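You operate a simulated robot arm through the tools that you are given. There is no shell and no other tool. Be economical: measure what you need, move in short steps, check, and stop when the job is done.

The job below is to be done with a simulated robot arm. You get a single attempt, and the scene is never put back.

TASK
Sand the grey mark off the clamped brush, then wax the middle of its back.
Fine: use the small sanding block, the green pad and the green box; sanding block back on the green mat, pad on the black one, lid shut; it stays clamped. Set down upright: small sanding block, green pad. A coat counts when it lies all over at full strength: go over it till it gets no stronger. What is to be rubbed or washed off counts as gone when no trace of it is left.

It is judged by the outcome, as a careful person would: the job done as asked, and still so three seconds after it is handed in. It fails if anything else is knocked over, pushed out of place, dropped, spilled or broken. A push-on lid holds only when it is set on centred and level and pressed home; a screw cap is set on level and turned clockwise until tight.

THE ROBOT
A 7-joint arm with a two-finger parallel gripper, fixed in place. Base frame: the origin is at the foot of the arm, x ahead of it, y to its left, z up; the work surface is at about z = 0. Units: m, rad, N and s.
With the tool pointing down near the work surface it reaches from about 0.22 to 0.58 m from the base axis. Its first joint turns from -1.152 to 1.152 rad. Payload 2.5 kg.
Tool frame: the origin (TCP) lies between the finger pads and is the grasp point; the fingertips stand 0.023 m ahead of it; z points along the fingers, y is the line along which they close. The gripper opens to 0.094 m. The fingers are 0.038 m wide and 0.01 m thick; the gripper's body (0.054 by 0.096 m) begins 0.039 m behind the TCP.
Orientation is that of the tool frame in the base frame, as a unit quaternion [w, x, y, z]. With the fingers straight down and closing along the base's y, the tool's x points along the base's -x, its y along +y and its z along -z.

THE INTERFACE
- The arm moves only by the tool servo_tool. Its argument "deltas" is a list of rows, each a list of 6 numbers: the shift along the base's x, y, z in units of 40 mm (1.0 is 40 mm), then the turn, a rotation vector about the base's x, y, z in units of 5 degrees (1.0 is 5 degrees). In form: [[x, y, z, rx, ry, rz], ...]. A call has 1 to 8 rows; each row shifts and turns the commanded pose from where the row before left it. "jaw" is the finger opening in m, from 0 to 0.094, set as the call begins (left out, the last holds). A call with a number of a shift or a turn outside -1 to 1 is refused whole. A row lasts 0.2 s, in which the tool goes at most 0.05 m and 0.15 rad; a call with a longer step from one row to the next is refused whole, and so is a gripper value outside its range. A pose out of reach is approached as far as the arm can. The call stops where the force on the tool passes 40 N (or 10 N more than at its start, if that is more) or the arm is blocked; 0.2 s more then pass. The fingers move at their own pace (about 0.108 m/s each) and stop on an object; they squeeze with about 25 N. The grip force told is the motor's: it shows also when the fingers shut on nothing. Time passes only in rows, and 0.2 s behind the last, so rows that do not move let the fingers close. It gives the time, the measured TCP pose, the force on the tool (base axes), the opening and the grip force at its end, in the units of the frame above (readings bear some noise), with the torque about the TCP (base axes, N m) and any sound that the robot's microphone picked up.
- Cameras (640 x 400 px; columns grow to the right, rows downward): "scene" is fixed at [0.1175, -0.3992, 0.554]; the picture's right is [0.87, -0.50, 0.00], its down [-0.24, -0.41, -0.88] and it looks along [0.44, 0.76, -0.48] (base axes); focal length 330 px, centre (320, 200). "wrist" rides on the gripper at [0.086, 0.016, -0.074] in the tool frame; the picture's right is [-0.18, 0.98, 0.00], its down [-0.58, -0.11, -0.81] and it looks along [-0.79, -0.15, 0.59] (tool axes); focal length 243 px, centre (320, 200).
- get_image(camera): a new picture of that camera. It takes no simulated time.
- pixel_to_xyz(camera, pixels): for up to 12 pixels [column, row] of the newest picture of that camera ("zoom" is the newest enlarged one), the place [x, y, z] in the base frame of the surface seen there, good to about 0.002 m. It takes no simulated time.
- close_up(camera, box): a new picture of the part [left, top, right, bottom] of that camera's present view, enlarged. It takes no simulated time.
- finish_job(): hands the job in; it is judged then, once.

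Work in short steps. Measure before you move; look again where a grasp or a placing could have gone wrong, and mend it. You have 80 turns and 46 pictures in all, those below and enlarged ones among them. Open the gripper and draw the arm clear of the work before you hand the job in, unless the task says otherwise; then end with one line.

The tools are called by a JSON object that holds its "api" and its "payload". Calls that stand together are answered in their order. servo_tool: Moves the arm, as the interface text tells. Its arguments: {"type":"object","properties":{"deltas":{"type":"array","items":{"type":"array","items":{"type":"number"}}},"jaw":{"type":"number"}},"required":["deltas"]} The other tools are called the same way: get_image (camera) takes a picture; pixel_to_xyz (camera, pixels) gives the place of the surface under pixels of a picture; close_up (camera, box) takes an enlarged picture of a part of a camera's view; finish_job () hands the job in.

At the start:

```text
t: 0.0
tcp_pos: [0.2796, 0.2693, 0.3857]
ee_rot: [0.0, -0.001, 1.0, 0.0]
force: [0.5, -0.5, -0.5]
ft_torque: [0.0, -0.01, 0.02]
finger_gap: 0.0938
grip_force: 0.2
```

scene: 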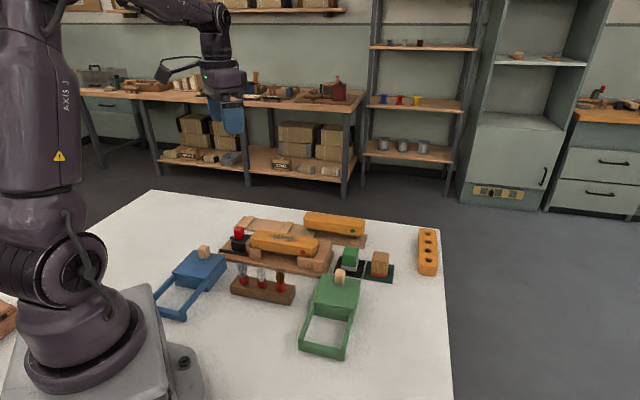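
wrist: 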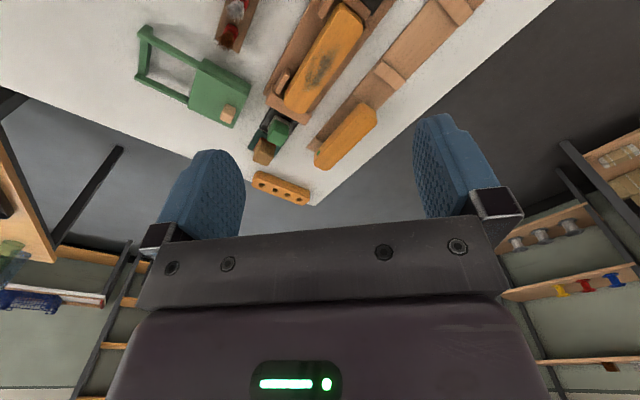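

I start with enlarged views of the work area (scene pixels around 150-450, 190-370).

{"api": "close_up", "payload": {"camera": "scene", "box": [210, 200, 410, 325]}}

{"api": "close_up", "payload": {"camera": "wrist", "box": [120, 0, 440, 200]}}

```text
3.20 times, centred on (310, 262) of scene
```

zoom: 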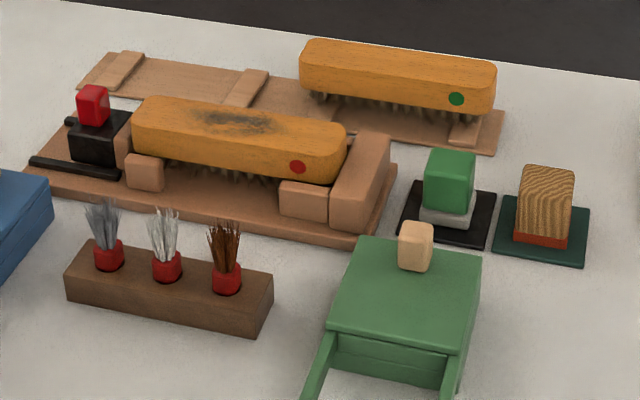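

```text
2.00 times, centred on (280, 100) of wrist
```

zoom: 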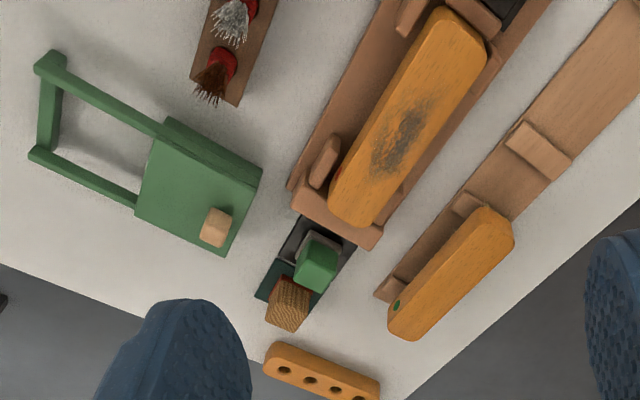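

Now I measure key points: block, pad, knob, lid, brush top and mark.

{"api": "pixel_to_xyz", "payload": {"camera": "scene", "pixels": [[380.6, 254], [379, 275], [350.6, 249], [349.7, 267], [340, 271], [335, 291], [258, 234], [314, 244], [283.4, 237], [330, 345], [355, 283], [316, 305]]}}

{"api": "pixel_to_xyz", "payload": {"camera": "zoom", "pixels": [[445, 12], [482, 42], [335, 205], [372, 222], [425, 105], [375, 165], [402, 140], [288, 305], [318, 262], [215, 225], [160, 125], [50, 60]]}}

```text
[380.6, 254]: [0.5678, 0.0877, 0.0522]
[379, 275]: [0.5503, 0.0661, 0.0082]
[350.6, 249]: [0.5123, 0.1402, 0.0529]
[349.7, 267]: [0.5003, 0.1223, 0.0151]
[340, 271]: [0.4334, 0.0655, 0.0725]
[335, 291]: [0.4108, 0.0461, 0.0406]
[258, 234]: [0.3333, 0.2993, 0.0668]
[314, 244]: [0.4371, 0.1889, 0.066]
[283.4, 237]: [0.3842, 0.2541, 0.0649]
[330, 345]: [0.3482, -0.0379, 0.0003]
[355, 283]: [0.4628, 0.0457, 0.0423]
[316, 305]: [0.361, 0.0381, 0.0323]
```

```text
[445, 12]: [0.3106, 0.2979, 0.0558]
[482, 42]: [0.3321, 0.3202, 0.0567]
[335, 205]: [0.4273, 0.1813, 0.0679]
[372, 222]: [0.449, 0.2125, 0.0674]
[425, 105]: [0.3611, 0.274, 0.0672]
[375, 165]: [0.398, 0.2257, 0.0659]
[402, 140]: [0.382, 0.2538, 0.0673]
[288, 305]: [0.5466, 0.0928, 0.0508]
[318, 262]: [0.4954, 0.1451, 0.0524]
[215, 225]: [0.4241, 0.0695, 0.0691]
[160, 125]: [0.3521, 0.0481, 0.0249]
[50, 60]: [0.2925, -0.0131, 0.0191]
```

I zoom in on the green box and the two tools for their outlines and orientation.

{"api": "close_up", "payload": {"camera": "scene", "box": [290, 260, 386, 365]}}

```text
3.81 times, centred on (338, 312) of scene
```

zoom: 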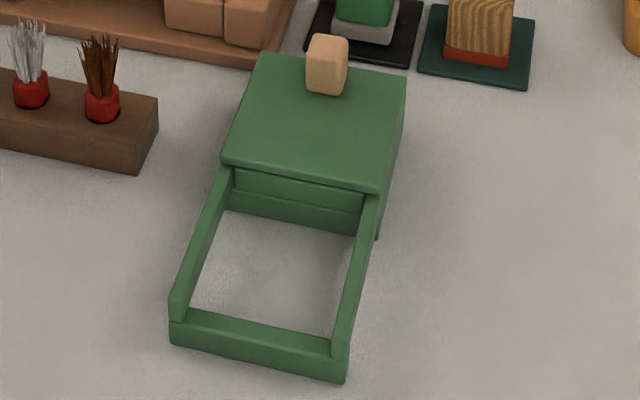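

The lid (knob at ~(327,60) zoom) rests on rails leading to the lower left; I measure lid corners and rail ends.

{"api": "pixel_to_xyz", "payload": {"camera": "zoom", "pixels": [[263, 56], [403, 77], [226, 160], [376, 190], [327, 40], [328, 75], [176, 300], [341, 345], [215, 200], [362, 235], [300, 205], [245, 325]]}}

{"api": "close_up", "payload": {"camera": "scene", "box": [330, 240, 400, 284]}}

```text
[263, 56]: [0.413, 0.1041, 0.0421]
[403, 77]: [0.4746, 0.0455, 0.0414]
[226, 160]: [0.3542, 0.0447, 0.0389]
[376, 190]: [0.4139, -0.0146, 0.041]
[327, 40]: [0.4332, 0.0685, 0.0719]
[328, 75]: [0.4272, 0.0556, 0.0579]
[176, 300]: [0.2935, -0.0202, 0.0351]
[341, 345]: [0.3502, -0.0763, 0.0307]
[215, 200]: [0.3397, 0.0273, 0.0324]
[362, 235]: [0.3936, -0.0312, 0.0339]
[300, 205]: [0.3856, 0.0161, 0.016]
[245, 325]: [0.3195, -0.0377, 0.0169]
```

```text
9.09 times, centred on (365, 262) of scene
```

zoom: 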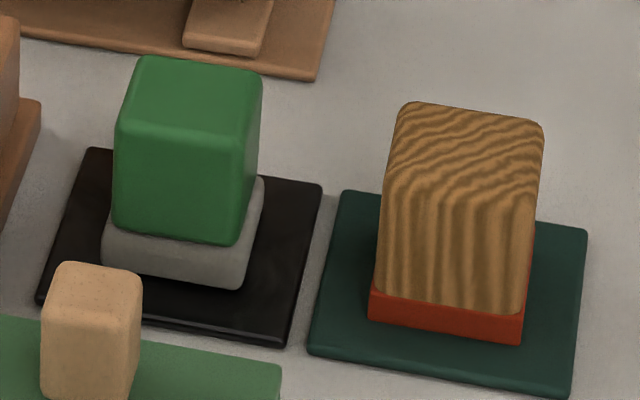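

Measure corners of tools and mats.

{"api": "pixel_to_xyz", "payload": {"camera": "zoom", "pixels": [[405, 110], [538, 128], [384, 175], [530, 200], [145, 65], [255, 78], [120, 128], [240, 150], [345, 195], [583, 235], [312, 350], [565, 388]]}}

{"api": "pixel_to_xyz", "payload": {"camera": "zoom", "pixels": [[92, 155], [316, 190], [280, 335], [45, 298], [372, 305], [520, 330], [105, 245], [235, 280], [262, 200], [455, 230], [380, 300], [520, 295]]}}

```text
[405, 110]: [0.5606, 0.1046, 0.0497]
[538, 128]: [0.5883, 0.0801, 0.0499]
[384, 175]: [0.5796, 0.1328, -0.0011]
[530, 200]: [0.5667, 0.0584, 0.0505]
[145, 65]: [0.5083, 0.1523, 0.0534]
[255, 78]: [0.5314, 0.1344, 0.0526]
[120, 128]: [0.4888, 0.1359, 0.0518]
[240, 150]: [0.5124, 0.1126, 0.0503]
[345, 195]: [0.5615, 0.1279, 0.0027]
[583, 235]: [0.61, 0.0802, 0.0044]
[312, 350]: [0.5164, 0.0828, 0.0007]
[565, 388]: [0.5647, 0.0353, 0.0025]
```

```text
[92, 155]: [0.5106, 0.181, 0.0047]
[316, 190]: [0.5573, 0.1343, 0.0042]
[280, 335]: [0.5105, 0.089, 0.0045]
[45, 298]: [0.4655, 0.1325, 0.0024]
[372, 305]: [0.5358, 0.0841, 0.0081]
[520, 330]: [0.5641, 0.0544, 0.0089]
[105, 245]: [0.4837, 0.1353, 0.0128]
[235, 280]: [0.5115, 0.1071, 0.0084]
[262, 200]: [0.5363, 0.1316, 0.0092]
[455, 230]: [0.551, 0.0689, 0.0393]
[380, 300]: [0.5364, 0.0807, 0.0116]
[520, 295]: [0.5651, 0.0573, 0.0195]
```

Everything lies at about 45°: u≈(0.71,-0.71) along the brush, v≈(0.71,0.71). Block centre is (0.564,0.081), pad (0.510,0.134). I move above the sanding block with the tool turned -45° so the fingers close along v.

{"api": "servo_tool", "payload": {"deltas": [[0.711, -0.4695, -0.55, 0, 0, -0.9], [0.711, -0.4695, -0.55, 0, 0, -0.9], [0.711, -0.4695, -0.55, 0, 0, -0.9], [0.711, -0.4695, -0.55, 0, 0, -0.9], [0.711, -0.4695, -0.55, 0, 0, -0.9]], "jaw": 0.065}}

{"api": "servo_tool", "payload": {"deltas": [[0.711, -0.4695, -0.55, 0, 0, -0.9], [0.711, -0.4695, -0.55, 0, 0, -0.9], [0.711, -0.4695, -0.55, 0, 0, -0.9], [0.711, -0.4695, -0.55, 0, 0, -0.9], [0.711, -0.4695, -0.55, 0, 0, -0.9]]}}

{"api": "get_image", "payload": {"camera": "wrist"}}

{"api": "get_image", "payload": {"camera": "scene"}}

```text
t: 1.2
tcp_pos: [0.4235, 0.1766, 0.2779]
ee_rot: [0.0, 0.196, 0.981, 0.0]
force: [0.5, 0.4, -0.4]
ft_torque: [-0.03, -0.01, 0.02]
finger_gap: 0.0648
grip_force: 0.1
```

```text
t: 2.4
tcp_pos: [0.5643, 0.0811, 0.1669]
ee_rot: [0.0, 0.384, 0.923, 0.0]
force: [0.7, -0.7, -0.9]
ft_torque: [-0.04, 0.0, 0.0]
finger_gap: 0.0648
grip_force: 0.1
```

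```text
39 pictures are left
```

wrist: 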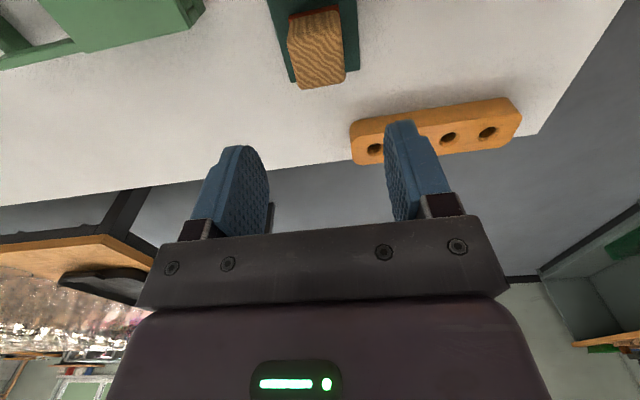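

```text
38 pictures are left
```

scene: 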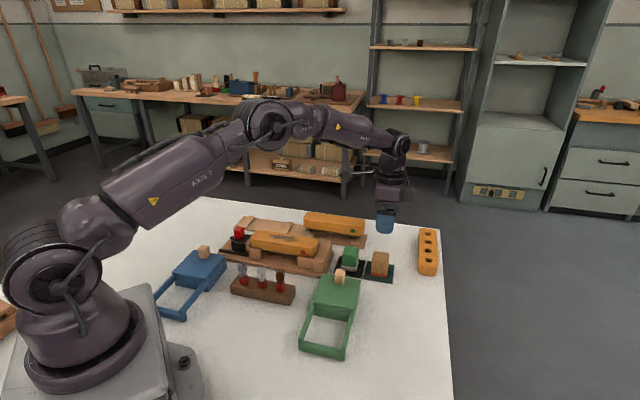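

Alignment looks right. Descend to TCP z≈0.039 (fingertips ≈0.016, just above the red layer).

{"api": "servo_tool", "payload": {"deltas": [[0, 0, -0.8, 0, 0, 0], [0, 0, -0.8, 0, 0, 0], [0, 0, -0.8, 0, 0, 0], [0, 0, -0.8, 0, 0, 0]]}}

{"api": "servo_tool", "payload": {"deltas": [[0, 0, 0, 0, 0, 0], [0, 0, 0, 0, 0, 0], [0, 0, 0, 0, 0, 0]], "jaw": 0.015}}

{"api": "get_image", "payload": {"camera": "wrist"}}

```text
t: 3.4
tcp_pos: [0.5622, 0.0808, 0.0382]
ee_rot: [0.001, 0.383, 0.924, 0.001]
force: [-0.3, 0.2, 0.2]
ft_torque: [0.01, 0.0, 0.01]
finger_gap: 0.065
grip_force: 0.0
```

```text
t: 4.2
tcp_pos: [0.5617, 0.0809, 0.0402]
ee_rot: [0.0, 0.384, 0.924, -0.001]
force: [0.1, -0.5, 0.0]
ft_torque: [-0.02, 0.0, 0.0]
finger_gap: 0.0393
grip_force: 24.9
```

```text
37 pictures are left
```

wrist: 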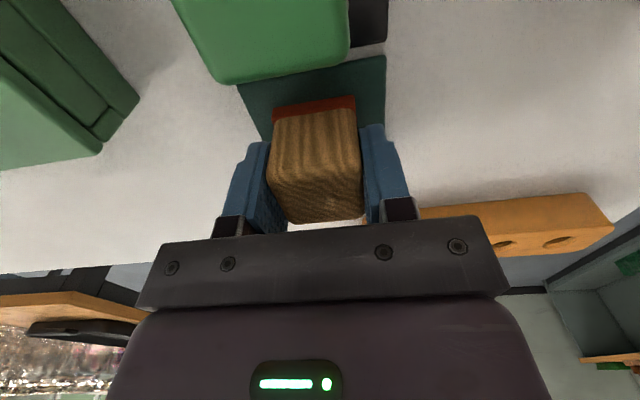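

Block held (opening 0.039). Lift, carry along the u direction to above the brush centre (0.381,0.253), then look.

{"api": "servo_tool", "payload": {"deltas": [[0, 0, 0.5, 0, 0, 0], [0, 0, 0.8, 0, 0, 0], [0, 0, 0.8, 0, 0, 0], [0, 0, 0.8, 0, 0, 0]]}}

{"api": "servo_tool", "payload": {"deltas": [[-0.754, 0.717, 0, 0, 0, 0], [-0.754, 0.717, 0, 0, 0, 0], [-0.754, 0.717, 0, 0, 0, 0], [-0.754, 0.717, 0, 0, 0, 0], [-0.754, 0.717, 0, 0, 0, 0], [-0.754, 0.717, 0, 0, 0, 0]]}}

{"api": "get_image", "payload": {"camera": "wrist"}}

{"api": "close_up", "payload": {"camera": "scene", "box": [210, 180, 410, 305]}}

```text
t: 5.2
tcp_pos: [0.5633, 0.0811, 0.156]
ee_rot: [0.0, 0.383, 0.924, -0.001]
force: [0.1, -0.5, 0.8]
ft_torque: [0.01, 0.02, -0.01]
finger_gap: 0.0148
grip_force: 0.1
```

```text
t: 6.6
tcp_pos: [0.3813, 0.2543, 0.1553]
ee_rot: [0.0, 0.384, 0.924, 0.0]
force: [0.1, -0.2, 0.4]
ft_torque: [0.02, -0.02, -0.01]
finger_gap: 0.0151
grip_force: 0.1
```

```text
36 pictures are left
```

wrist: 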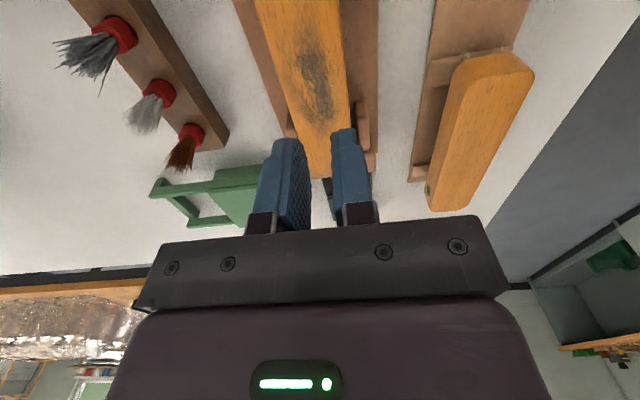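

```text
3.20 times, centred on (310, 242) of scene
```

zoom: 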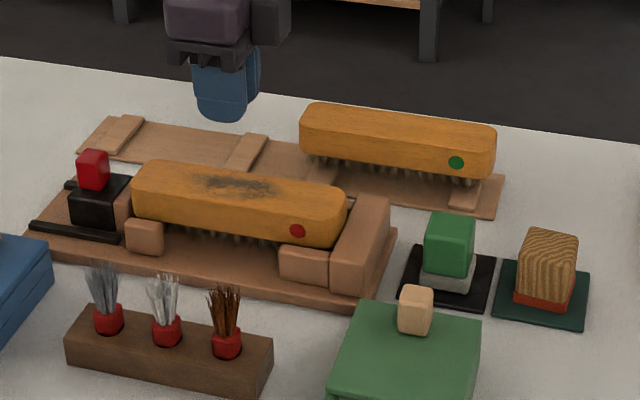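

The fingers are at 0.015 now — the block slipped and stayed on its mat. I look at it closely to see why.

{"api": "close_up", "payload": {"camera": "scene", "box": [330, 240, 400, 284]}}

{"api": "pixel_to_xyz", "payload": {"camera": "zoom", "pixels": [[405, 110], [538, 128], [395, 180], [530, 200], [372, 305], [520, 330], [455, 150], [470, 230]]}}

```text
9.09 times, centred on (365, 262) of scene
```

zoom: 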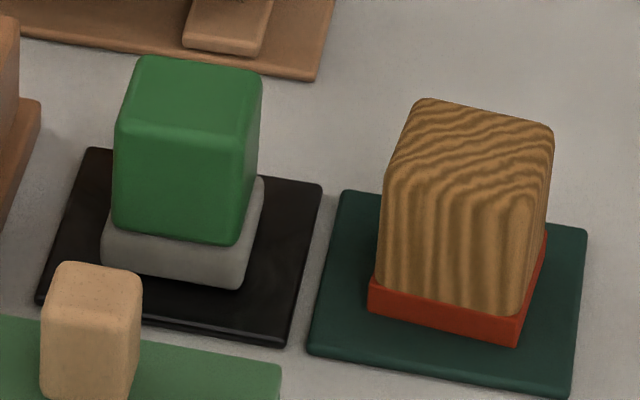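

```text
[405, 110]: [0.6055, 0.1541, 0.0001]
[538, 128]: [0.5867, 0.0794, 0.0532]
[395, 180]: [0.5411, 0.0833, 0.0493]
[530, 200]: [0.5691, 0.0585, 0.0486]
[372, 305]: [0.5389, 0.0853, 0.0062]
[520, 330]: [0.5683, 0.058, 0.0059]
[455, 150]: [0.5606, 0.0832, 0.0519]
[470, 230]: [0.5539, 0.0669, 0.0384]
```

The block turned a little and is still upright. I measure its present outline for a better-aligned grip.

{"api": "pixel_to_xyz", "payload": {"camera": "zoom", "pixels": [[424, 104], [548, 131], [388, 178], [533, 205], [390, 190], [370, 290], [518, 335], [543, 245], [384, 280], [522, 310], [520, 250], [390, 220]]}}

```text
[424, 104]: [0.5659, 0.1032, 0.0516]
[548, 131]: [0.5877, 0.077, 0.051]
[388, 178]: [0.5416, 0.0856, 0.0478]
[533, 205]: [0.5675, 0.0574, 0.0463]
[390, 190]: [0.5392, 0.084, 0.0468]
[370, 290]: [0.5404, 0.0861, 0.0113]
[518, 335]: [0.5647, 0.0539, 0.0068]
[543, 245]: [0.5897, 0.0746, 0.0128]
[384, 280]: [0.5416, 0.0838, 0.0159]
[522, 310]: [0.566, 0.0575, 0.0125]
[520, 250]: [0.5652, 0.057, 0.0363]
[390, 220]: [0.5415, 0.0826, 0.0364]
```

I go back to a viewpoint short of the block (over the pad, 0.13 high) with the jaws at 0.07 to check the block's turn from above.

{"api": "servo_tool", "payload": {"deltas": [[0.75, -0.7, 0, 0, 0, 0], [0.75, -0.7, 0, 0, 0, 0], [0.75, -0.7, 0, 0, 0, 0], [0.75, -0.7, 0, 0, 0, 0], [0.7, -0.65, 0, 0, 0, 0]], "jaw": 0.07}}

{"api": "close_up", "payload": {"camera": "wrist", "box": [220, 0, 440, 138]}}

```text
t: 7.8
tcp_pos: [0.5311, 0.1183, 0.1554]
ee_rot: [-0.001, 0.382, 0.924, 0.0]
force: [0.3, 0.0, 0.7]
ft_torque: [0.04, -0.01, -0.03]
finger_gap: 0.0701
grip_force: 0.1
```

```text
2.90 times, centred on (330, 69) of wrist
```

zoom: 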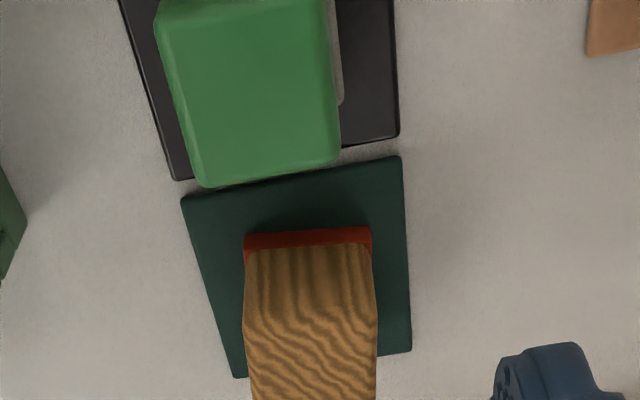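

{"api": "pixel_to_xyz", "payload": {"camera": "zoom", "pixels": [[247, 242], [368, 233], [188, 200], [400, 160], [236, 375], [408, 348], [252, 254], [366, 246], [245, 330], [376, 320], [256, 390], [374, 385]]}}

```text
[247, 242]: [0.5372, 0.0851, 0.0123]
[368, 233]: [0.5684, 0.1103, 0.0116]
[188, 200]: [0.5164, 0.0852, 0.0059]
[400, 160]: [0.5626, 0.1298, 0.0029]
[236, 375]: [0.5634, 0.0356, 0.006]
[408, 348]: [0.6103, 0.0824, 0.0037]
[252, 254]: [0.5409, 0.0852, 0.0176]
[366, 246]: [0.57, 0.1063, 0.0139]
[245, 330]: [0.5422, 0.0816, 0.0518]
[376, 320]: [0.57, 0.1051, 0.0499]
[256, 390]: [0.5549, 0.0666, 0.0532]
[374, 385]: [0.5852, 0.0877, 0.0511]
```

The block is turned ~5° from the tool. I turn the tool by -5.5°, centre on (0.566,0.0805), descend to 0.037 and close.

{"api": "servo_tool", "payload": {"deltas": [[0.44, -0.47, 0, 0, 0, -0.55], [0.44, -0.47, 0, 0, 0, -0.55], [0, 0, -0.8, 0, 0, 0], [0, 0, -0.8, 0, 0, 0], [0, 0, -0.8, 0, 0, 0], [0, 0, -0.55, 0, 0, 0], [0, 0, 0, 0, 0, 0]]}}

{"api": "servo_tool", "payload": {"deltas": [[0, 0, 0, 0, 0, 0], [0, 0, 0, 0, 0, 0], [0, 0, 0, 0, 0, 0], [0, 0, 0, 0, 0, 0]], "jaw": 0.0}}

{"api": "servo_tool", "payload": {"deltas": [[0, 0, 0.1, 0, 0, 0], [0, 0, 0.15, 0, 0, 0], [0, 0, 0.2, 0, 0, 0], [0, 0, 0.2, 0, 0, 0]]}}

{"api": "get_image", "payload": {"camera": "wrist"}}

```text
t: 9.4
tcp_pos: [0.566, 0.0778, 0.0379]
ee_rot: [0.001, 0.427, 0.904, 0.0]
force: [0.3, -0.1, 0.4]
ft_torque: [0.0, -0.01, 0.0]
finger_gap: 0.07
grip_force: 0.0
```

```text
t: 10.4
tcp_pos: [0.5658, 0.0789, 0.0379]
ee_rot: [0.0, 0.426, 0.905, 0.0]
force: [0.5, 0.4, -1.1]
ft_torque: [-0.03, -0.02, 0.01]
finger_gap: 0.0392
grip_force: 25.3
```

```text
t: 11.4
tcp_pos: [0.5664, 0.0787, 0.0637]
ee_rot: [-0.001, 0.426, 0.905, 0.0]
force: [-0.3, -0.2, 0.2]
ft_torque: [-0.01, 0.0, -0.03]
finger_gap: 0.0394
grip_force: 24.8
```

```text
32 pictures are left
```

wrist: 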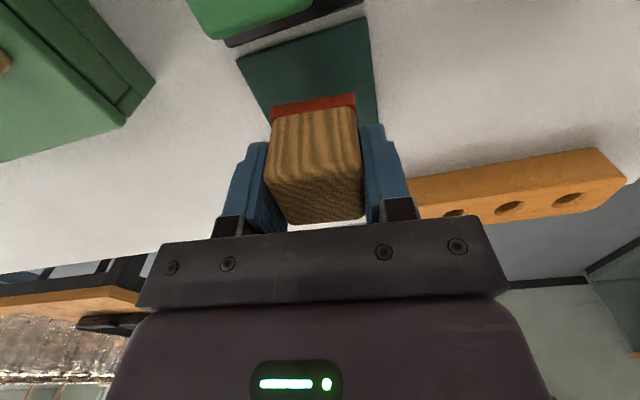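

Held this time (0.0394 after lifting). I lift gently on, turn back +6° and carry to above the brush.

{"api": "servo_tool", "payload": {"deltas": [[0, 0, 0.3, 0, 0, 0], [0, 0, 0.4, 0, 0, 0], [0, 0, 0.4, 0, 0, 0], [0, 0, 0.4, 0, 0, 0], [0, 0, 0.4, 0, 0, 0], [0, 0, 0.2, 0, 0, 0]]}}

{"api": "servo_tool", "payload": {"deltas": [[-0.4, 0.37, 0, 0, 0, 0.3], [-0.6, 0.56, 0, 0, 0, 0.3], [-0.6, 0.56, 0, 0, 0, 0.3], [-0.6, 0.56, 0, 0, 0, 0.3], [-0.6, 0.56, 0, 0, 0, 0], [-0.6, 0.56, 0, 0, 0, 0], [-0.6, 0.56, 0, 0, 0, 0], [-0.625, 0.62, 0, 0, 0, 0]]}}

{"api": "get_image", "payload": {"camera": "wrist"}}

```text
t: 12.8
tcp_pos: [0.5657, 0.0777, 0.1457]
ee_rot: [0.0, 0.427, 0.904, 0.001]
force: [1.3, 0.2, 0.1]
ft_torque: [-0.03, 0.03, -0.04]
finger_gap: 0.0394
grip_force: 25.5
```

```text
t: 14.6
tcp_pos: [0.3814, 0.2527, 0.1468]
ee_rot: [0.0, 0.38, 0.925, 0.001]
force: [-0.4, 0.1, -0.3]
ft_torque: [-0.03, -0.02, -0.01]
finger_gap: 0.0397
grip_force: 25.3
```

```text
31 pictures are left
```

wrist: 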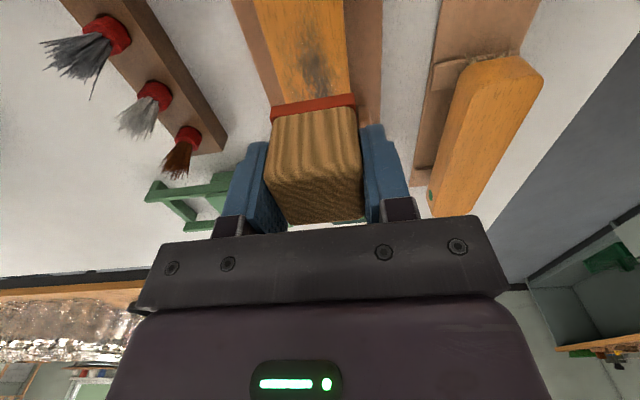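

Aligned above the brush. Descend to near contact, then in 1-mm steps while watching the force.

{"api": "servo_tool", "payload": {"deltas": [[0, 0, -0.5, 0, 0, 0], [0, 0, -0.5, 0, 0, 0], [0, 0, -0.05, 0, 0, 0], [0, 0, -0.025, 0, 0, 0], [0, 0, -0.025, 0, 0, 0]]}}

{"api": "servo_tool", "payload": {"deltas": [[0, 0, -0.025, 0, 0, 0], [0, 0, -0.025, 0, 0, 0]]}}

```text
t: 15.8
tcp_pos: [0.3813, 0.2517, 0.1027]
ee_rot: [0.0, 0.379, 0.926, 0.0]
force: [-0.2, -0.6, 0.2]
ft_torque: [0.02, 0.01, -0.01]
finger_gap: 0.0395
grip_force: 25.0
```

```text
t: 16.4
tcp_pos: [0.3804, 0.2518, 0.1004]
ee_rot: [0.0, 0.379, 0.925, 0.0]
force: [-0.1, 0.2, -0.4]
ft_torque: [0.0, -0.02, -0.01]
finger_gap: 0.0395
grip_force: 25.2
```

{"api": "servo_tool", "payload": {"deltas": [[0, 0, -0.025, 0, 0, 0], [0, 0, -0.025, 0, 0, 0]]}}

{"api": "servo_tool", "payload": {"deltas": [[0, 0, -0.025, 0, 0, 0]]}}

```text
t: 17.0
tcp_pos: [0.3804, 0.2517, 0.098]
ee_rot: [0.0, 0.38, 0.925, -0.001]
force: [-1.3, 0.6, 3.4]
ft_torque: [-0.03, 0.04, 0.0]
finger_gap: 0.0395
grip_force: 25.1
```

```text
t: 17.4
tcp_pos: [0.3817, 0.2527, 0.0993]
ee_rot: [0.0, 0.378, 0.926, 0.0]
force: [-4.5, -1.7, 11.9]
ft_torque: [-0.05, 0.24, 0.02]
finger_gap: 0.0395
grip_force: 24.5
```

Contact with ~12 N. I stroke ±40 mm along the brush.

{"api": "servo_tool", "payload": {"deltas": [[0.36, -0.345, 0, 0, 0, 0], [0.36, -0.345, 0, 0, 0, 0], [-0.36, 0.345, 0, 0, 0, 0], [-0.36, 0.345, 0, 0, 0, 0], [-0.36, 0.345, 0, 0, 0, 0], [-0.36, 0.345, 0, 0, 0, 0], [0.36, -0.345, 0, 0, 0, 0], [0.36, -0.345, 0, 0, 0, 0]]}}

{"api": "get_image", "payload": {"camera": "wrist"}}

```text
t: 19.2
tcp_pos: [0.3808, 0.2539, 0.0996]
ee_rot: [-0.001, 0.379, 0.926, 0.001]
force: [-3.4, 2.6, 10.2]
ft_torque: [0.13, 0.14, -0.03]
finger_gap: 0.0394
grip_force: 25.1
```

```text
30 pictures are left
```

wrist: 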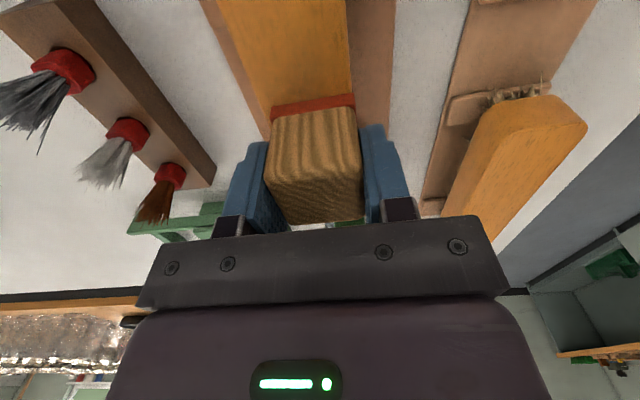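

Sanding removes the mark. I repeat with small sideways offsets (±6 mm) to cover the edges.

{"api": "servo_tool", "payload": {"deltas": [[0.465, -0.238, 0, 0, 0, 0], [0.36, -0.345, 0, 0, 0, 0], [-0.36, 0.345, 0, 0, 0, 0], [-0.36, 0.345, 0, 0, 0, 0], [-0.36, 0.345, 0, 0, 0, 0], [-0.36, 0.345, 0, 0, 0, 0], [0.36, -0.345, 0, 0, 0, 0], [0.255, -0.452, 0, 0, 0, 0]]}}

{"api": "servo_tool", "payload": {"deltas": [[0.255, -0.452, 0, 0, 0, 0], [0.36, -0.345, 0, 0, 0, 0], [-0.36, 0.345, 0, 0, 0, 0], [-0.36, 0.345, 0, 0, 0, 0], [-0.36, 0.345, 0, 0, 0, 0], [-0.36, 0.345, 0, 0, 0, 0], [0.36, -0.345, 0, 0, 0, 0], [0.465, -0.238, 0, 0, 0, 0]]}}

{"api": "servo_tool", "payload": {"deltas": [[0.36, -0.345, 0, 0, 0, 0], [0.36, -0.345, 0, 0, 0, 0], [-0.36, 0.345, 0, 0, 0, 0], [-0.36, 0.345, 0, 0, 0, 0], [-0.36, 0.345, 0, 0, 0, 0], [-0.36, 0.345, 0, 0, 0, 0], [0.36, -0.345, 0, 0, 0, 0], [0.36, -0.345, 0, 0, 0, 0]]}}

{"api": "servo_tool", "payload": {"deltas": [[0, 0, 0.3, 0, 0, 0], [0, 0, 0.5, 0, 0, 0], [0, 0, 0.5, 0, 0, 0], [0.3, -0.3, 0.1, 0, 0, 0], [0.6, -0.6, 0, 0, 0, 0], [0.6, -0.6, 0, 0, 0, 0], [0.6, -0.6, 0, 0, 0, 0], [0.6, -0.6, 0, 0, 0, 0]]}}

{"api": "close_up", "payload": {"camera": "scene", "box": [230, 205, 350, 280]}}

```text
t: 21.0
tcp_pos: [0.3814, 0.2547, 0.0982]
ee_rot: [0.001, 0.378, 0.926, 0.002]
force: [-3.9, 7.1, 20.2]
ft_torque: [0.22, 0.21, -0.06]
finger_gap: 0.0394
grip_force: 24.9
```

```text
t: 22.8
tcp_pos: [0.3792, 0.2544, 0.0962]
ee_rot: [-0.001, 0.378, 0.926, -0.001]
force: [-7.8, 4.7, 22.7]
ft_torque: [0.18, 0.42, 0.0]
finger_gap: 0.0396
grip_force: 24.9
```

```text
t: 24.6
tcp_pos: [0.3802, 0.2525, 0.0973]
ee_rot: [0.0, 0.38, 0.925, 0.0]
force: [0.0, -0.2, -1.0]
ft_torque: [0.02, 0.0, -0.02]
finger_gap: 0.0393
grip_force: 25.1
```

```text
t: 26.4
tcp_pos: [0.4885, 0.1456, 0.1519]
ee_rot: [0.0, 0.379, 0.925, 0.0]
force: [0.0, 0.4, -0.5]
ft_torque: [-0.04, 0.01, 0.03]
finger_gap: 0.0393
grip_force: 24.8
```

```text
5.33 times, centred on (290, 242) of scene
```

zoom: 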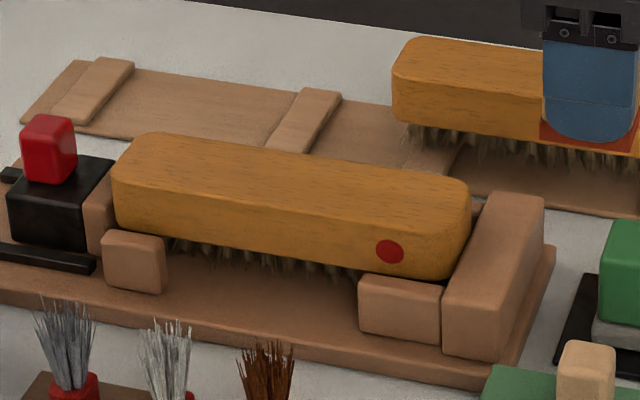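

The mark seems gone in the scene view. I back up a little to check from above with the wrist camera.

{"api": "servo_tool", "payload": {"deltas": [[-0.6, 0.58, 0.3, 0, 0, 0], [-0.7, 0.7, 0.4, 0, 0, 0], [-0.7, 0.7, 0.5, 0, 0, 0], [-0.3, 0.3, 0.5, 0, 0, 0]]}}

{"api": "close_up", "payload": {"camera": "wrist", "box": [200, 0, 440, 150]}}

```text
t: 27.4
tcp_pos: [0.3959, 0.2373, 0.2204]
ee_rot: [-0.001, 0.378, 0.926, 0.0]
force: [-0.1, -0.6, -1.1]
ft_torque: [0.03, 0.02, -0.01]
finger_gap: 0.0395
grip_force: 25.3
```

```text
2.67 times, centred on (320, 75) of wrist
```

zoom: 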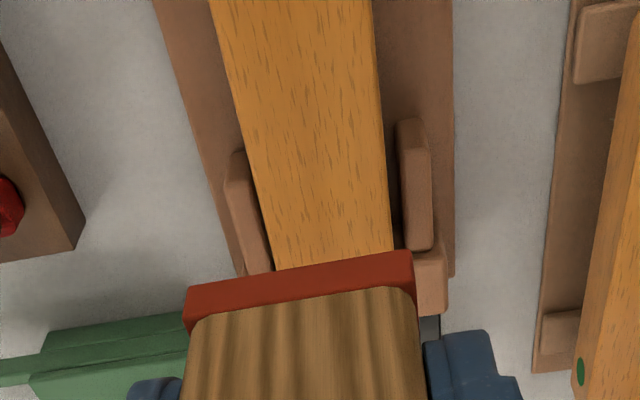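

No trace left. I carry the block back over the green mat centre (0.563,0.0815).

{"api": "servo_tool", "payload": {"deltas": [[0.55, -0.5, -0.3, 0, 0, 0], [0.696, -0.65, -0.4, 0, 0, 0], [0.696, -0.65, -0.4, 0, 0, 0], [0.696, -0.65, -0.5, 0, 0, 0], [0.696, -0.65, -0.4, 0, 0, 0], [0.5, -0.45, -0.4, 0, 0, 0], [0.341, -0.345, -0.1, 0, 0, 0]]}}

{"api": "servo_tool", "payload": {"deltas": [[0, 0, -0.4, 0, 0, 0], [0, 0, -0.5, 0, 0, 0], [0, 0, -0.5, 0, 0, 0], [0, 0, -0.4, 0, 0, 0], [0, 0, -0.1, 0, 0, 0], [0, 0, 0, 0, 0, 0]]}}

```text
t: 29.0
tcp_pos: [0.5623, 0.0785, 0.1199]
ee_rot: [0.0, 0.378, 0.926, 0.001]
force: [0.0, 0.1, -0.6]
ft_torque: [0.04, 0.03, 0.0]
finger_gap: 0.0395
grip_force: 24.7
```

```text
t: 30.4
tcp_pos: [0.5633, 0.0797, 0.0457]
ee_rot: [0.0, 0.378, 0.926, 0.0]
force: [-0.7, 0.6, 0.3]
ft_torque: [0.0, -0.02, 0.02]
finger_gap: 0.0395
grip_force: 24.9
```

{"api": "servo_tool", "payload": {"deltas": [[0, 0.04, -0.1, 0, 0, 0], [0, 0, -0.08, 0, 0, 0], [0, 0, -0.05, 0, 0, 0]]}}

{"api": "servo_tool", "payload": {"deltas": [[0, 0, -0.025, 0, 0, 0], [0, 0, -0.025, 0, 0, 0]]}}

```text
t: 31.2
tcp_pos: [0.5641, 0.0797, 0.0364]
ee_rot: [0.0, 0.379, 0.925, 0.0]
force: [0.1, 0.0, -0.7]
ft_torque: [0.0, -0.01, 0.01]
finger_gap: 0.0395
grip_force: 24.5
```

```text
t: 31.8
tcp_pos: [0.5643, 0.0809, 0.0352]
ee_rot: [-0.001, 0.379, 0.925, 0.0]
force: [-6.4, 0.2, 11.0]
ft_torque: [-0.13, 0.11, -0.09]
finger_gap: 0.0395
grip_force: 25.1
```

Touched down (11 N). Release, rise, and move toward the box knob while keeping high.

{"api": "servo_tool", "payload": {"deltas": [[0, 0, 0.02, 0, 0, 0], [0, 0, 0, 0, 0, 0], [0, 0, 0, 0, 0, 0]], "jaw": 0.065}}

{"api": "servo_tool", "payload": {"deltas": [[0, 0, 0.5, 0, 0, 0], [0, 0, 0.8, 0, 0, 0], [0, 0, 0.8, 0, 0, 0], [0, 0, 0.8, 0, 0, 0], [-0.6, 0.6, 0.3, 0, 0, 0], [-0.6, 0.6, 0, 0, 0, 0]]}}

{"api": "get_image", "payload": {"camera": "wrist"}}

{"api": "close_up", "payload": {"camera": "scene", "box": [300, 230, 400, 293]}}

```text
t: 32.6
tcp_pos: [0.5636, 0.0807, 0.0354]
ee_rot: [-0.001, 0.378, 0.926, 0.001]
force: [0.0, -0.7, -1.0]
ft_torque: [-0.01, 0.01, 0.02]
finger_gap: 0.0653
grip_force: 0.0
```

```text
t: 34.0
tcp_pos: [0.5156, 0.1276, 0.163]
ee_rot: [-0.001, 0.379, 0.925, -0.001]
force: [0.8, 0.5, -0.5]
ft_torque: [0.01, 0.01, -0.04]
finger_gap: 0.065
grip_force: 0.1
```

```text
27 pictures are left
```

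wrist: 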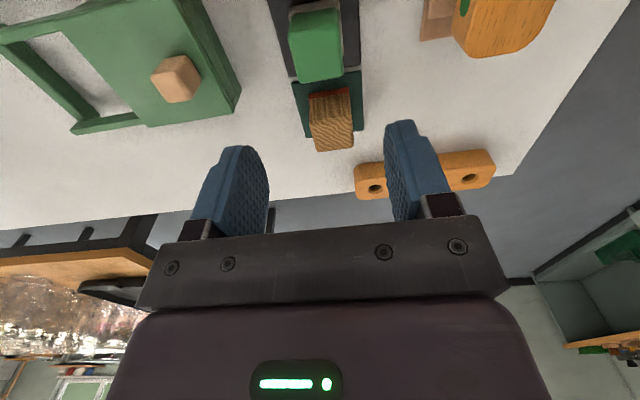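

```text
6.35 times, centred on (350, 262) of scene
```

zoom: 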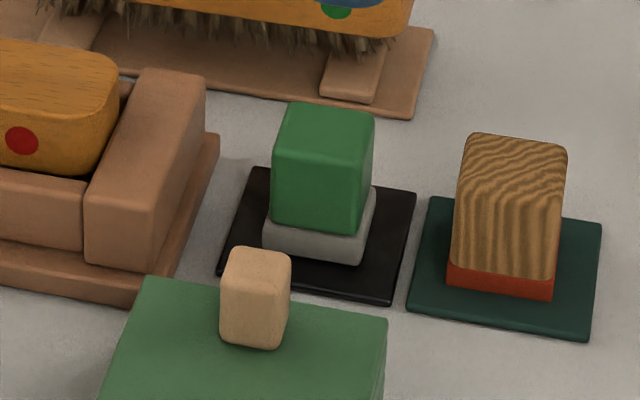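

Block is upright on its mat. Now I measure the knob in the wrist picture and zoom.

{"api": "pixel_to_xyz", "payload": {"camera": "wrist", "pixels": [[155, 73], [184, 58], [199, 80], [172, 100], [176, 78], [162, 90], [192, 68]]}}

{"api": "pixel_to_xyz", "payload": {"camera": "zoom", "pixels": [[238, 250], [287, 258], [228, 282], [280, 290], [225, 335], [272, 343], [258, 265], [250, 310]]}}

```text
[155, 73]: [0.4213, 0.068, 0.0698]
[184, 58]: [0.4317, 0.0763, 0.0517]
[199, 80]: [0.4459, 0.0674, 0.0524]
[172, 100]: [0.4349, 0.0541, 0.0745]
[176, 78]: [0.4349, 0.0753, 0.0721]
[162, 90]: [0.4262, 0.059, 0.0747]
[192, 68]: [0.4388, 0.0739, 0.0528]
```

```text
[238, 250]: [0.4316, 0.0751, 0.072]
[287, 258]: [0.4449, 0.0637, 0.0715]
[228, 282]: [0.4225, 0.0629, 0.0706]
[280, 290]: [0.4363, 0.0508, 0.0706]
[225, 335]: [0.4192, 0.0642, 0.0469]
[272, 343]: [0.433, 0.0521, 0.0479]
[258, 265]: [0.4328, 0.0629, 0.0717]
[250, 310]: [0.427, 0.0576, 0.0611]
```

Knob centre ≈ (0.4335,0.064), top z 0.073. Move over it, descend to TCP z 0.070 and grip.

{"api": "servo_tool", "payload": {"deltas": [[-0.683, -0.53, 0, 0, 0, 0], [-0.683, -0.53, 0, 0, 0, 0], [-0.683, -0.53, 0, 0, 0, 0], [0, 0, -0.6, 0, 0, 0], [0, 0, -0.7, 0, 0, 0], [0, 0, -0.6, 0, 0, 0], [0, 0, -0.4, 0, 0, 0], [0, 0, 0, 0, 0, 0]], "jaw": 0.05}}

{"api": "servo_tool", "payload": {"deltas": [[0, 0, 0, 0, 0, 0], [0, 0, 0, 0, 0, 0], [0, 0, 0, 0, 0, 0]], "jaw": 0.0}}

```text
t: 35.8
tcp_pos: [0.4354, 0.066, 0.0716]
ee_rot: [0.0, 0.379, 0.925, 0.0]
force: [0.5, 0.3, 0.1]
ft_torque: [-0.03, -0.02, -0.04]
finger_gap: 0.0499
grip_force: 0.1
```

```text
t: 36.6
tcp_pos: [0.4332, 0.0639, 0.0704]
ee_rot: [-0.004, 0.381, 0.925, -0.003]
force: [-24.5, -20.1, 10.6]
ft_torque: [0.46, -0.02, -0.67]
finger_gap: 0.0215
grip_force: 45.1
```

Gripped, but the hand is ~2–3 mm off the knob's centre (32 N toward −v). I relieve that by moving −v a little, then try sliding.

{"api": "servo_tool", "payload": {"deltas": [[-0.05, -0.05, 0, 0, 0, 0], [0, 0, 0, 0, 0, 0]]}}

{"api": "servo_tool", "payload": {"deltas": [[-0.1, -0.102, 0, 0, 0, 0], [-0.1, -0.102, 0, 0, 0, 0], [0, 0, 0, 0, 0, 0]]}}

```text
t: 37.2
tcp_pos: [0.4328, 0.0634, 0.0696]
ee_rot: [0.0, 0.378, 0.926, -0.001]
force: [-5.2, -16.3, -11.4]
ft_torque: [0.5, 0.42, -0.52]
finger_gap: 0.0214
grip_force: 45.0
```

```text
t: 38.0
tcp_pos: [0.4236, 0.0546, 0.0716]
ee_rot: [-0.001, 0.378, 0.926, -0.001]
force: [8.4, -7.7, -30.9]
ft_torque: [-0.68, -0.74, -0.44]
finger_gap: 0.0215
grip_force: 45.0
```

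It slides. The lid pulls the tool down (−31 N) and slightly toward +u; I relieve those and go on.

{"api": "servo_tool", "payload": {"deltas": [[0.03, -0.028, -0.07, 0, 0, 0], [0, 0, 0, 0, 0, 0]]}}

{"api": "servo_tool", "payload": {"deltas": [[-0.15, -0.153, 0, 0, 0, 0], [-0.2, -0.204, 0, 0, 0, 0], [0, 0, 0, 0, 0, 0]]}}

```text
t: 38.6
tcp_pos: [0.4256, 0.0572, 0.0709]
ee_rot: [0.001, 0.378, 0.926, 0.004]
force: [-6.5, 6.3, 17.9]
ft_torque: [-0.3, 0.44, -0.73]
finger_gap: 0.0215
grip_force: 45.3
```

```text
t: 39.2
tcp_pos: [0.4142, 0.0461, 0.0708]
ee_rot: [-0.001, 0.379, 0.925, 0.002]
force: [-0.6, 1.6, 2.3]
ft_torque: [-0.65, 0.13, -0.44]
finger_gap: 0.0216
grip_force: 44.9
stopped in row 2: the force on the tool passed its limit at 41 N (the readings are from after the stop); the commanded pose is now the measured one
```

Force peaked in motion; I continue with slower 5–6 mm rows.

{"api": "servo_tool", "payload": {"deltas": [[-0.08, -0.081, 0, 0, 0, 0], [-0.08, -0.081, 0, 0, 0, 0], [-0.08, -0.081, 0, 0, 0, 0], [-0.08, -0.081, 0, 0, 0, 0], [-0.08, -0.081, 0, 0, 0, 0], [-0.08, -0.081, 0, 0, 0, 0]]}}

{"api": "close_up", "payload": {"camera": "scene", "box": [280, 245, 400, 365]}}

```text
t: 40.6
tcp_pos: [0.394, 0.0264, 0.0704]
ee_rot: [-0.002, 0.377, 0.926, 0.002]
force: [-0.4, 0.7, -7.8]
ft_torque: [-0.16, 0.29, -0.62]
finger_gap: 0.0216
grip_force: 44.8
```

```text
3.33 times, centred on (340, 305) of scene
```

zoom: 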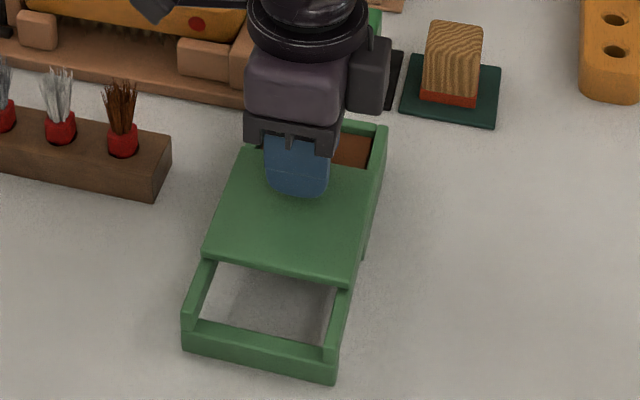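

The box is opening (wax visible). I slide the rest, about 28 mm.

{"api": "servo_tool", "payload": {"deltas": [[-0.08, -0.081, 0, 0, 0, 0], [-0.08, -0.081, 0, 0, 0, 0], [-0.08, -0.081, 0, 0, 0, 0], [-0.08, -0.081, 0, 0, 0, 0], [-0.08, -0.081, 0, 0, 0, 0], [-0.08, -0.081, 0, 0, 0, 0], [0, 0, 0, 0, 0, 0]]}}

```text
t: 42.2
tcp_pos: [0.3754, 0.0083, 0.069]
ee_rot: [0.0, 0.379, 0.925, 0.002]
force: [-0.4, -0.8, 2.7]
ft_torque: [-0.19, 0.48, -0.65]
finger_gap: 0.0215
grip_force: 45.2
```

Opened ~81 mm. Release, rise, and look.

{"api": "servo_tool", "payload": {"deltas": [[0, 0, 0, 0, 0, 0], [0, 0, 0, 0, 0, 0]], "jaw": 0.06}}

{"api": "servo_tool", "payload": {"deltas": [[0, 0, 0.5, 0, 0, 0], [0, 0, 0.8, 0, 0, 0], [0, 0, 0.8, 0, 0, 0], [0.6, 0.6, 0.3, 0, 0, 0], [0.8, 0.8, 0, 0, 0, 0], [0.8, 0.8, 0, 0, 0, 0], [0.8, 0.8, 0, 0, 0, 0]]}}

{"api": "close_up", "payload": {"camera": "scene", "box": [280, 250, 400, 365]}}

{"api": "get_image", "payload": {"camera": "wrist"}}

```text
t: 42.8
tcp_pos: [0.3762, 0.0079, 0.0696]
ee_rot: [0.0, 0.377, 0.926, 0.002]
force: [0.3, 0.9, 0.1]
ft_torque: [0.0, 0.03, 0.05]
finger_gap: 0.0603
grip_force: 0.0
```

```text
t: 44.4
tcp_pos: [0.4957, 0.1272, 0.1685]
ee_rot: [-0.001, 0.379, 0.926, 0.0]
force: [0.4, 0.6, -0.4]
ft_torque: [-0.01, 0.02, 0.03]
finger_gap: 0.0599
grip_force: 0.1
```

```text
3.48 times, centred on (340, 308) of scene
```

zoom: 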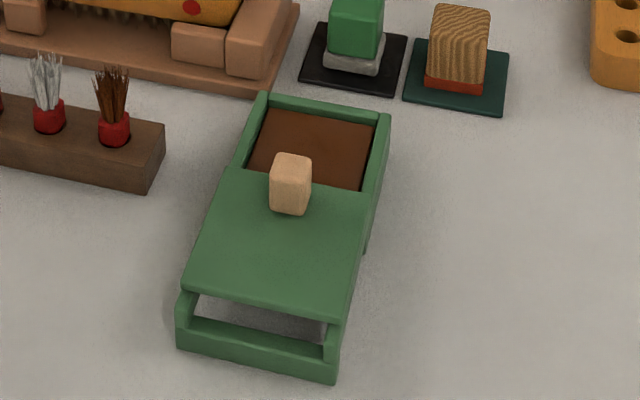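

```text
23 pictures are left
```

wrist: 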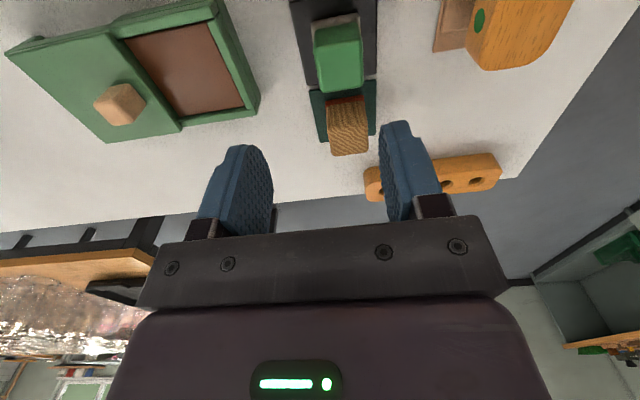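

I measure the opening, wax level and lid position.

{"api": "pixel_to_xyz", "payload": {"camera": "zoom", "pixels": [[272, 112], [372, 126], [362, 185], [250, 165], [315, 150], [264, 97], [387, 116], [290, 170], [188, 280], [348, 305], [184, 315], [332, 350]]}}

{"api": "pixel_to_xyz", "payload": {"camera": "wrist", "pixels": [[130, 45], [200, 25], [240, 100], [180, 118], [190, 70], [120, 103], [340, 50], [318, 38], [355, 20], [320, 90], [362, 82], [340, 30]]}}

```text
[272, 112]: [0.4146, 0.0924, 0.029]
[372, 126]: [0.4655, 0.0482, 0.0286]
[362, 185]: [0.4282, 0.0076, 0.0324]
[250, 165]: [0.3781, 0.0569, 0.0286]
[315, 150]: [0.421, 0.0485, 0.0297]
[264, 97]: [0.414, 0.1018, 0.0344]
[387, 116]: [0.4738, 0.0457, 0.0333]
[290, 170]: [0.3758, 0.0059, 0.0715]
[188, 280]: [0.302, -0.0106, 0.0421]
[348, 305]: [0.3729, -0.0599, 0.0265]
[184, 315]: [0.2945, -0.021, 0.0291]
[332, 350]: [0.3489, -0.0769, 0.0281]
```

```text
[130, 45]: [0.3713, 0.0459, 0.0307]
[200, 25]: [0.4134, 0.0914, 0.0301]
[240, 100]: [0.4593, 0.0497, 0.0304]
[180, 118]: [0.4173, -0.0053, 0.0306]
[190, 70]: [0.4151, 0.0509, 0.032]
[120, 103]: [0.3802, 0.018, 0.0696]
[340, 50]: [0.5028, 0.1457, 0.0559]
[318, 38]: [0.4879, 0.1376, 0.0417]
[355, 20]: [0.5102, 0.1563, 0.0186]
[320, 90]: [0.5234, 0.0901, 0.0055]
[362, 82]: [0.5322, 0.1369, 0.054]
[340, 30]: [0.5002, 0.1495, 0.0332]
```

Opening ~66×65 mm, wax at z≈0.030, centre (0.418,0.046). Now grasp the green pad at (0.510,0.134).

{"api": "servo_tool", "payload": {"deltas": [[0.36, 0.17, 0, 0, 0, 0], [0, 0, -0.7, 0, 0, 0], [0, 0, -0.8, 0, 0, 0], [0, 0, -0.8, 0, 0, 0], [0, 0, -0.6, 0, 0, 0], [0, 0, -0.2, 0, 0, 0], [0, 0, 0, 0, 0, 0]], "jaw": 0.065}}

{"api": "get_image", "payload": {"camera": "wrist"}}

```text
t: 46.0
tcp_pos: [0.5109, 0.1347, 0.0423]
ee_rot: [0.0, 0.378, 0.926, 0.002]
force: [-0.7, 0.6, 0.0]
ft_torque: [0.0, -0.01, -0.04]
finger_gap: 0.0648
grip_force: 0.0
```

```text
22 pictures are left
```

wrist: 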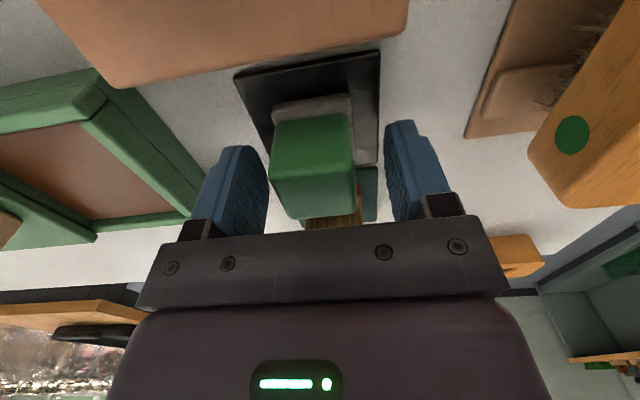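

Well centred. Close and lift gently.

{"api": "servo_tool", "payload": {"deltas": [[0, 0, 0, 0, 0, 0], [0, 0, 0, 0, 0, 0], [0, 0, 0, 0, 0, 0], [0, 0, 0, 0, 0, 0]], "jaw": 0.0}}

{"api": "servo_tool", "payload": {"deltas": [[0, 0, 0.1, 0, 0, 0], [0, 0, 0.2, 0, 0, 0], [0, 0, 0.3, 0, 0, 0], [0, 0, 0.4, 0, 0, 0], [0, 0, 0.4, 0, 0, 0], [0, 0, 0.4, 0, 0, 0]]}}

```text
t: 47.0
tcp_pos: [0.5111, 0.1349, 0.0446]
ee_rot: [0.001, 0.377, 0.926, 0.002]
force: [-0.4, -0.8, 0.0]
ft_torque: [-0.02, -0.01, -0.01]
finger_gap: 0.0352
grip_force: 25.4
```

```text
t: 48.4
tcp_pos: [0.5103, 0.1341, 0.1146]
ee_rot: [-0.001, 0.378, 0.926, 0.002]
force: [-0.3, -0.1, -0.3]
ft_torque: [0.02, -0.05, 0.01]
finger_gap: 0.0352
grip_force: 25.4
```

Pad held. Carry over the wax centre and lower to just above.

{"api": "servo_tool", "payload": {"deltas": [[-0.4, -0.38, 0.1, 0, 0, 0], [-0.6, -0.58, 0, 0, 0, 0], [-0.6, -0.58, 0, 0, 0, 0], [-0.45, -0.44, 0, 0, 0, 0], [-0.2, -0.18, -0.2, 0, 0, 0], [0, 0, -0.4, 0, 0, 0], [0, 0, -0.35, 0, 0, 0], [0, 0, -0.05, 0, 0, 0]]}}

{"api": "servo_tool", "payload": {"deltas": [[0, 0, -0.05, 0, 0, 0], [0, 0, -0.05, 0, 0, 0], [0, 0, -0.05, 0, 0, 0]]}}

```text
t: 50.2
tcp_pos: [0.4206, 0.0471, 0.0783]
ee_rot: [0.0, 0.379, 0.925, 0.002]
force: [0.6, 0.1, 0.1]
ft_torque: [0.05, 0.0, -0.02]
finger_gap: 0.0353
grip_force: 25.0
```

```text
t: 51.0
tcp_pos: [0.4206, 0.047, 0.0715]
ee_rot: [-0.001, 0.377, 0.926, 0.002]
force: [0.4, 0.1, 0.4]
ft_torque: [0.01, -0.02, 0.0]
finger_gap: 0.035
grip_force: 25.5
```

{"api": "servo_tool", "payload": {"deltas": [[0, 0, -0.05, 0, 0, 0], [0, 0, -0.03, 0, 0, 0]]}}

{"api": "servo_tool", "payload": {"deltas": [[0, 0, -0.025, 0, 0, 0]]}}

```text
t: 51.6
tcp_pos: [0.4208, 0.0469, 0.069]
ee_rot: [-0.001, 0.377, 0.926, 0.002]
force: [0.6, 0.3, -1.0]
ft_torque: [0.02, -0.04, -0.02]
finger_gap: 0.0352
grip_force: 25.2
```

```text
t: 52.0
tcp_pos: [0.4208, 0.0478, 0.0684]
ee_rot: [-0.001, 0.378, 0.926, 0.002]
force: [-1.5, -0.3, 5.5]
ft_torque: [-0.11, 0.18, -0.06]
finger_gap: 0.0354
grip_force: 25.3
```

In contact with the wax (5.5 N). I rub with small ±8 mm motions to load the pad, then lift.

{"api": "servo_tool", "payload": {"deltas": [[0.14, -0.14, -0.01, 0, 0, 0], [-0.14, 0.14, 0, 0, 0, 0], [-0.14, 0.14, 0, 0, 0, 0], [0.14, -0.14, 0, 0, 0, 0], [0.12, 0.12, 0, 0, 0, 0], [-0.12, -0.12, 0, 0, 0, 0], [0.14, -0.14, 0, 0, 0, 0], [-0.14, 0.14, 0, 0, 0, 0]]}}

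{"api": "servo_tool", "payload": {"deltas": [[0, 0, 0.2, 0, 0, 0], [0, 0, 0.4, 0, 0, 0], [0, 0, 0.5, 0, 0, 0], [0, 0, 0.5, 0, 0, 0], [0, 0, 0.4, 0, 0, 0]]}}

{"api": "get_image", "payload": {"camera": "wrist"}}

```text
t: 53.8
tcp_pos: [0.421, 0.0443, 0.0685]
ee_rot: [0.0, 0.378, 0.926, 0.002]
force: [1.4, -2.7, 9.8]
ft_torque: [-0.1, 0.02, 0.03]
finger_gap: 0.0352
grip_force: 25.0
```

```text
t: 55.0
tcp_pos: [0.4208, 0.0476, 0.148]
ee_rot: [-0.002, 0.378, 0.926, 0.001]
force: [-0.5, 0.2, 0.2]
ft_torque: [0.0, 0.0, 0.0]
finger_gap: 0.0354
grip_force: 24.9
```

```text
21 pictures are left
```

wrist: 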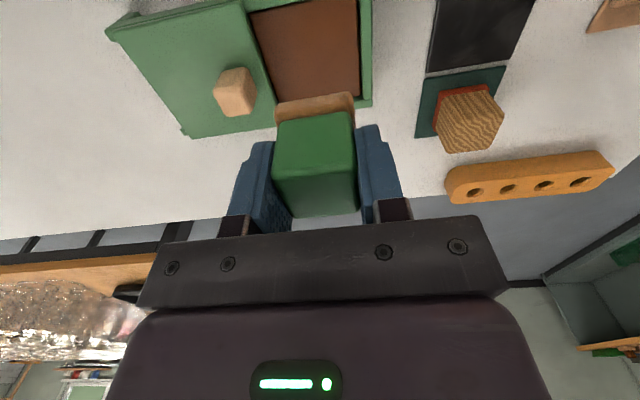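

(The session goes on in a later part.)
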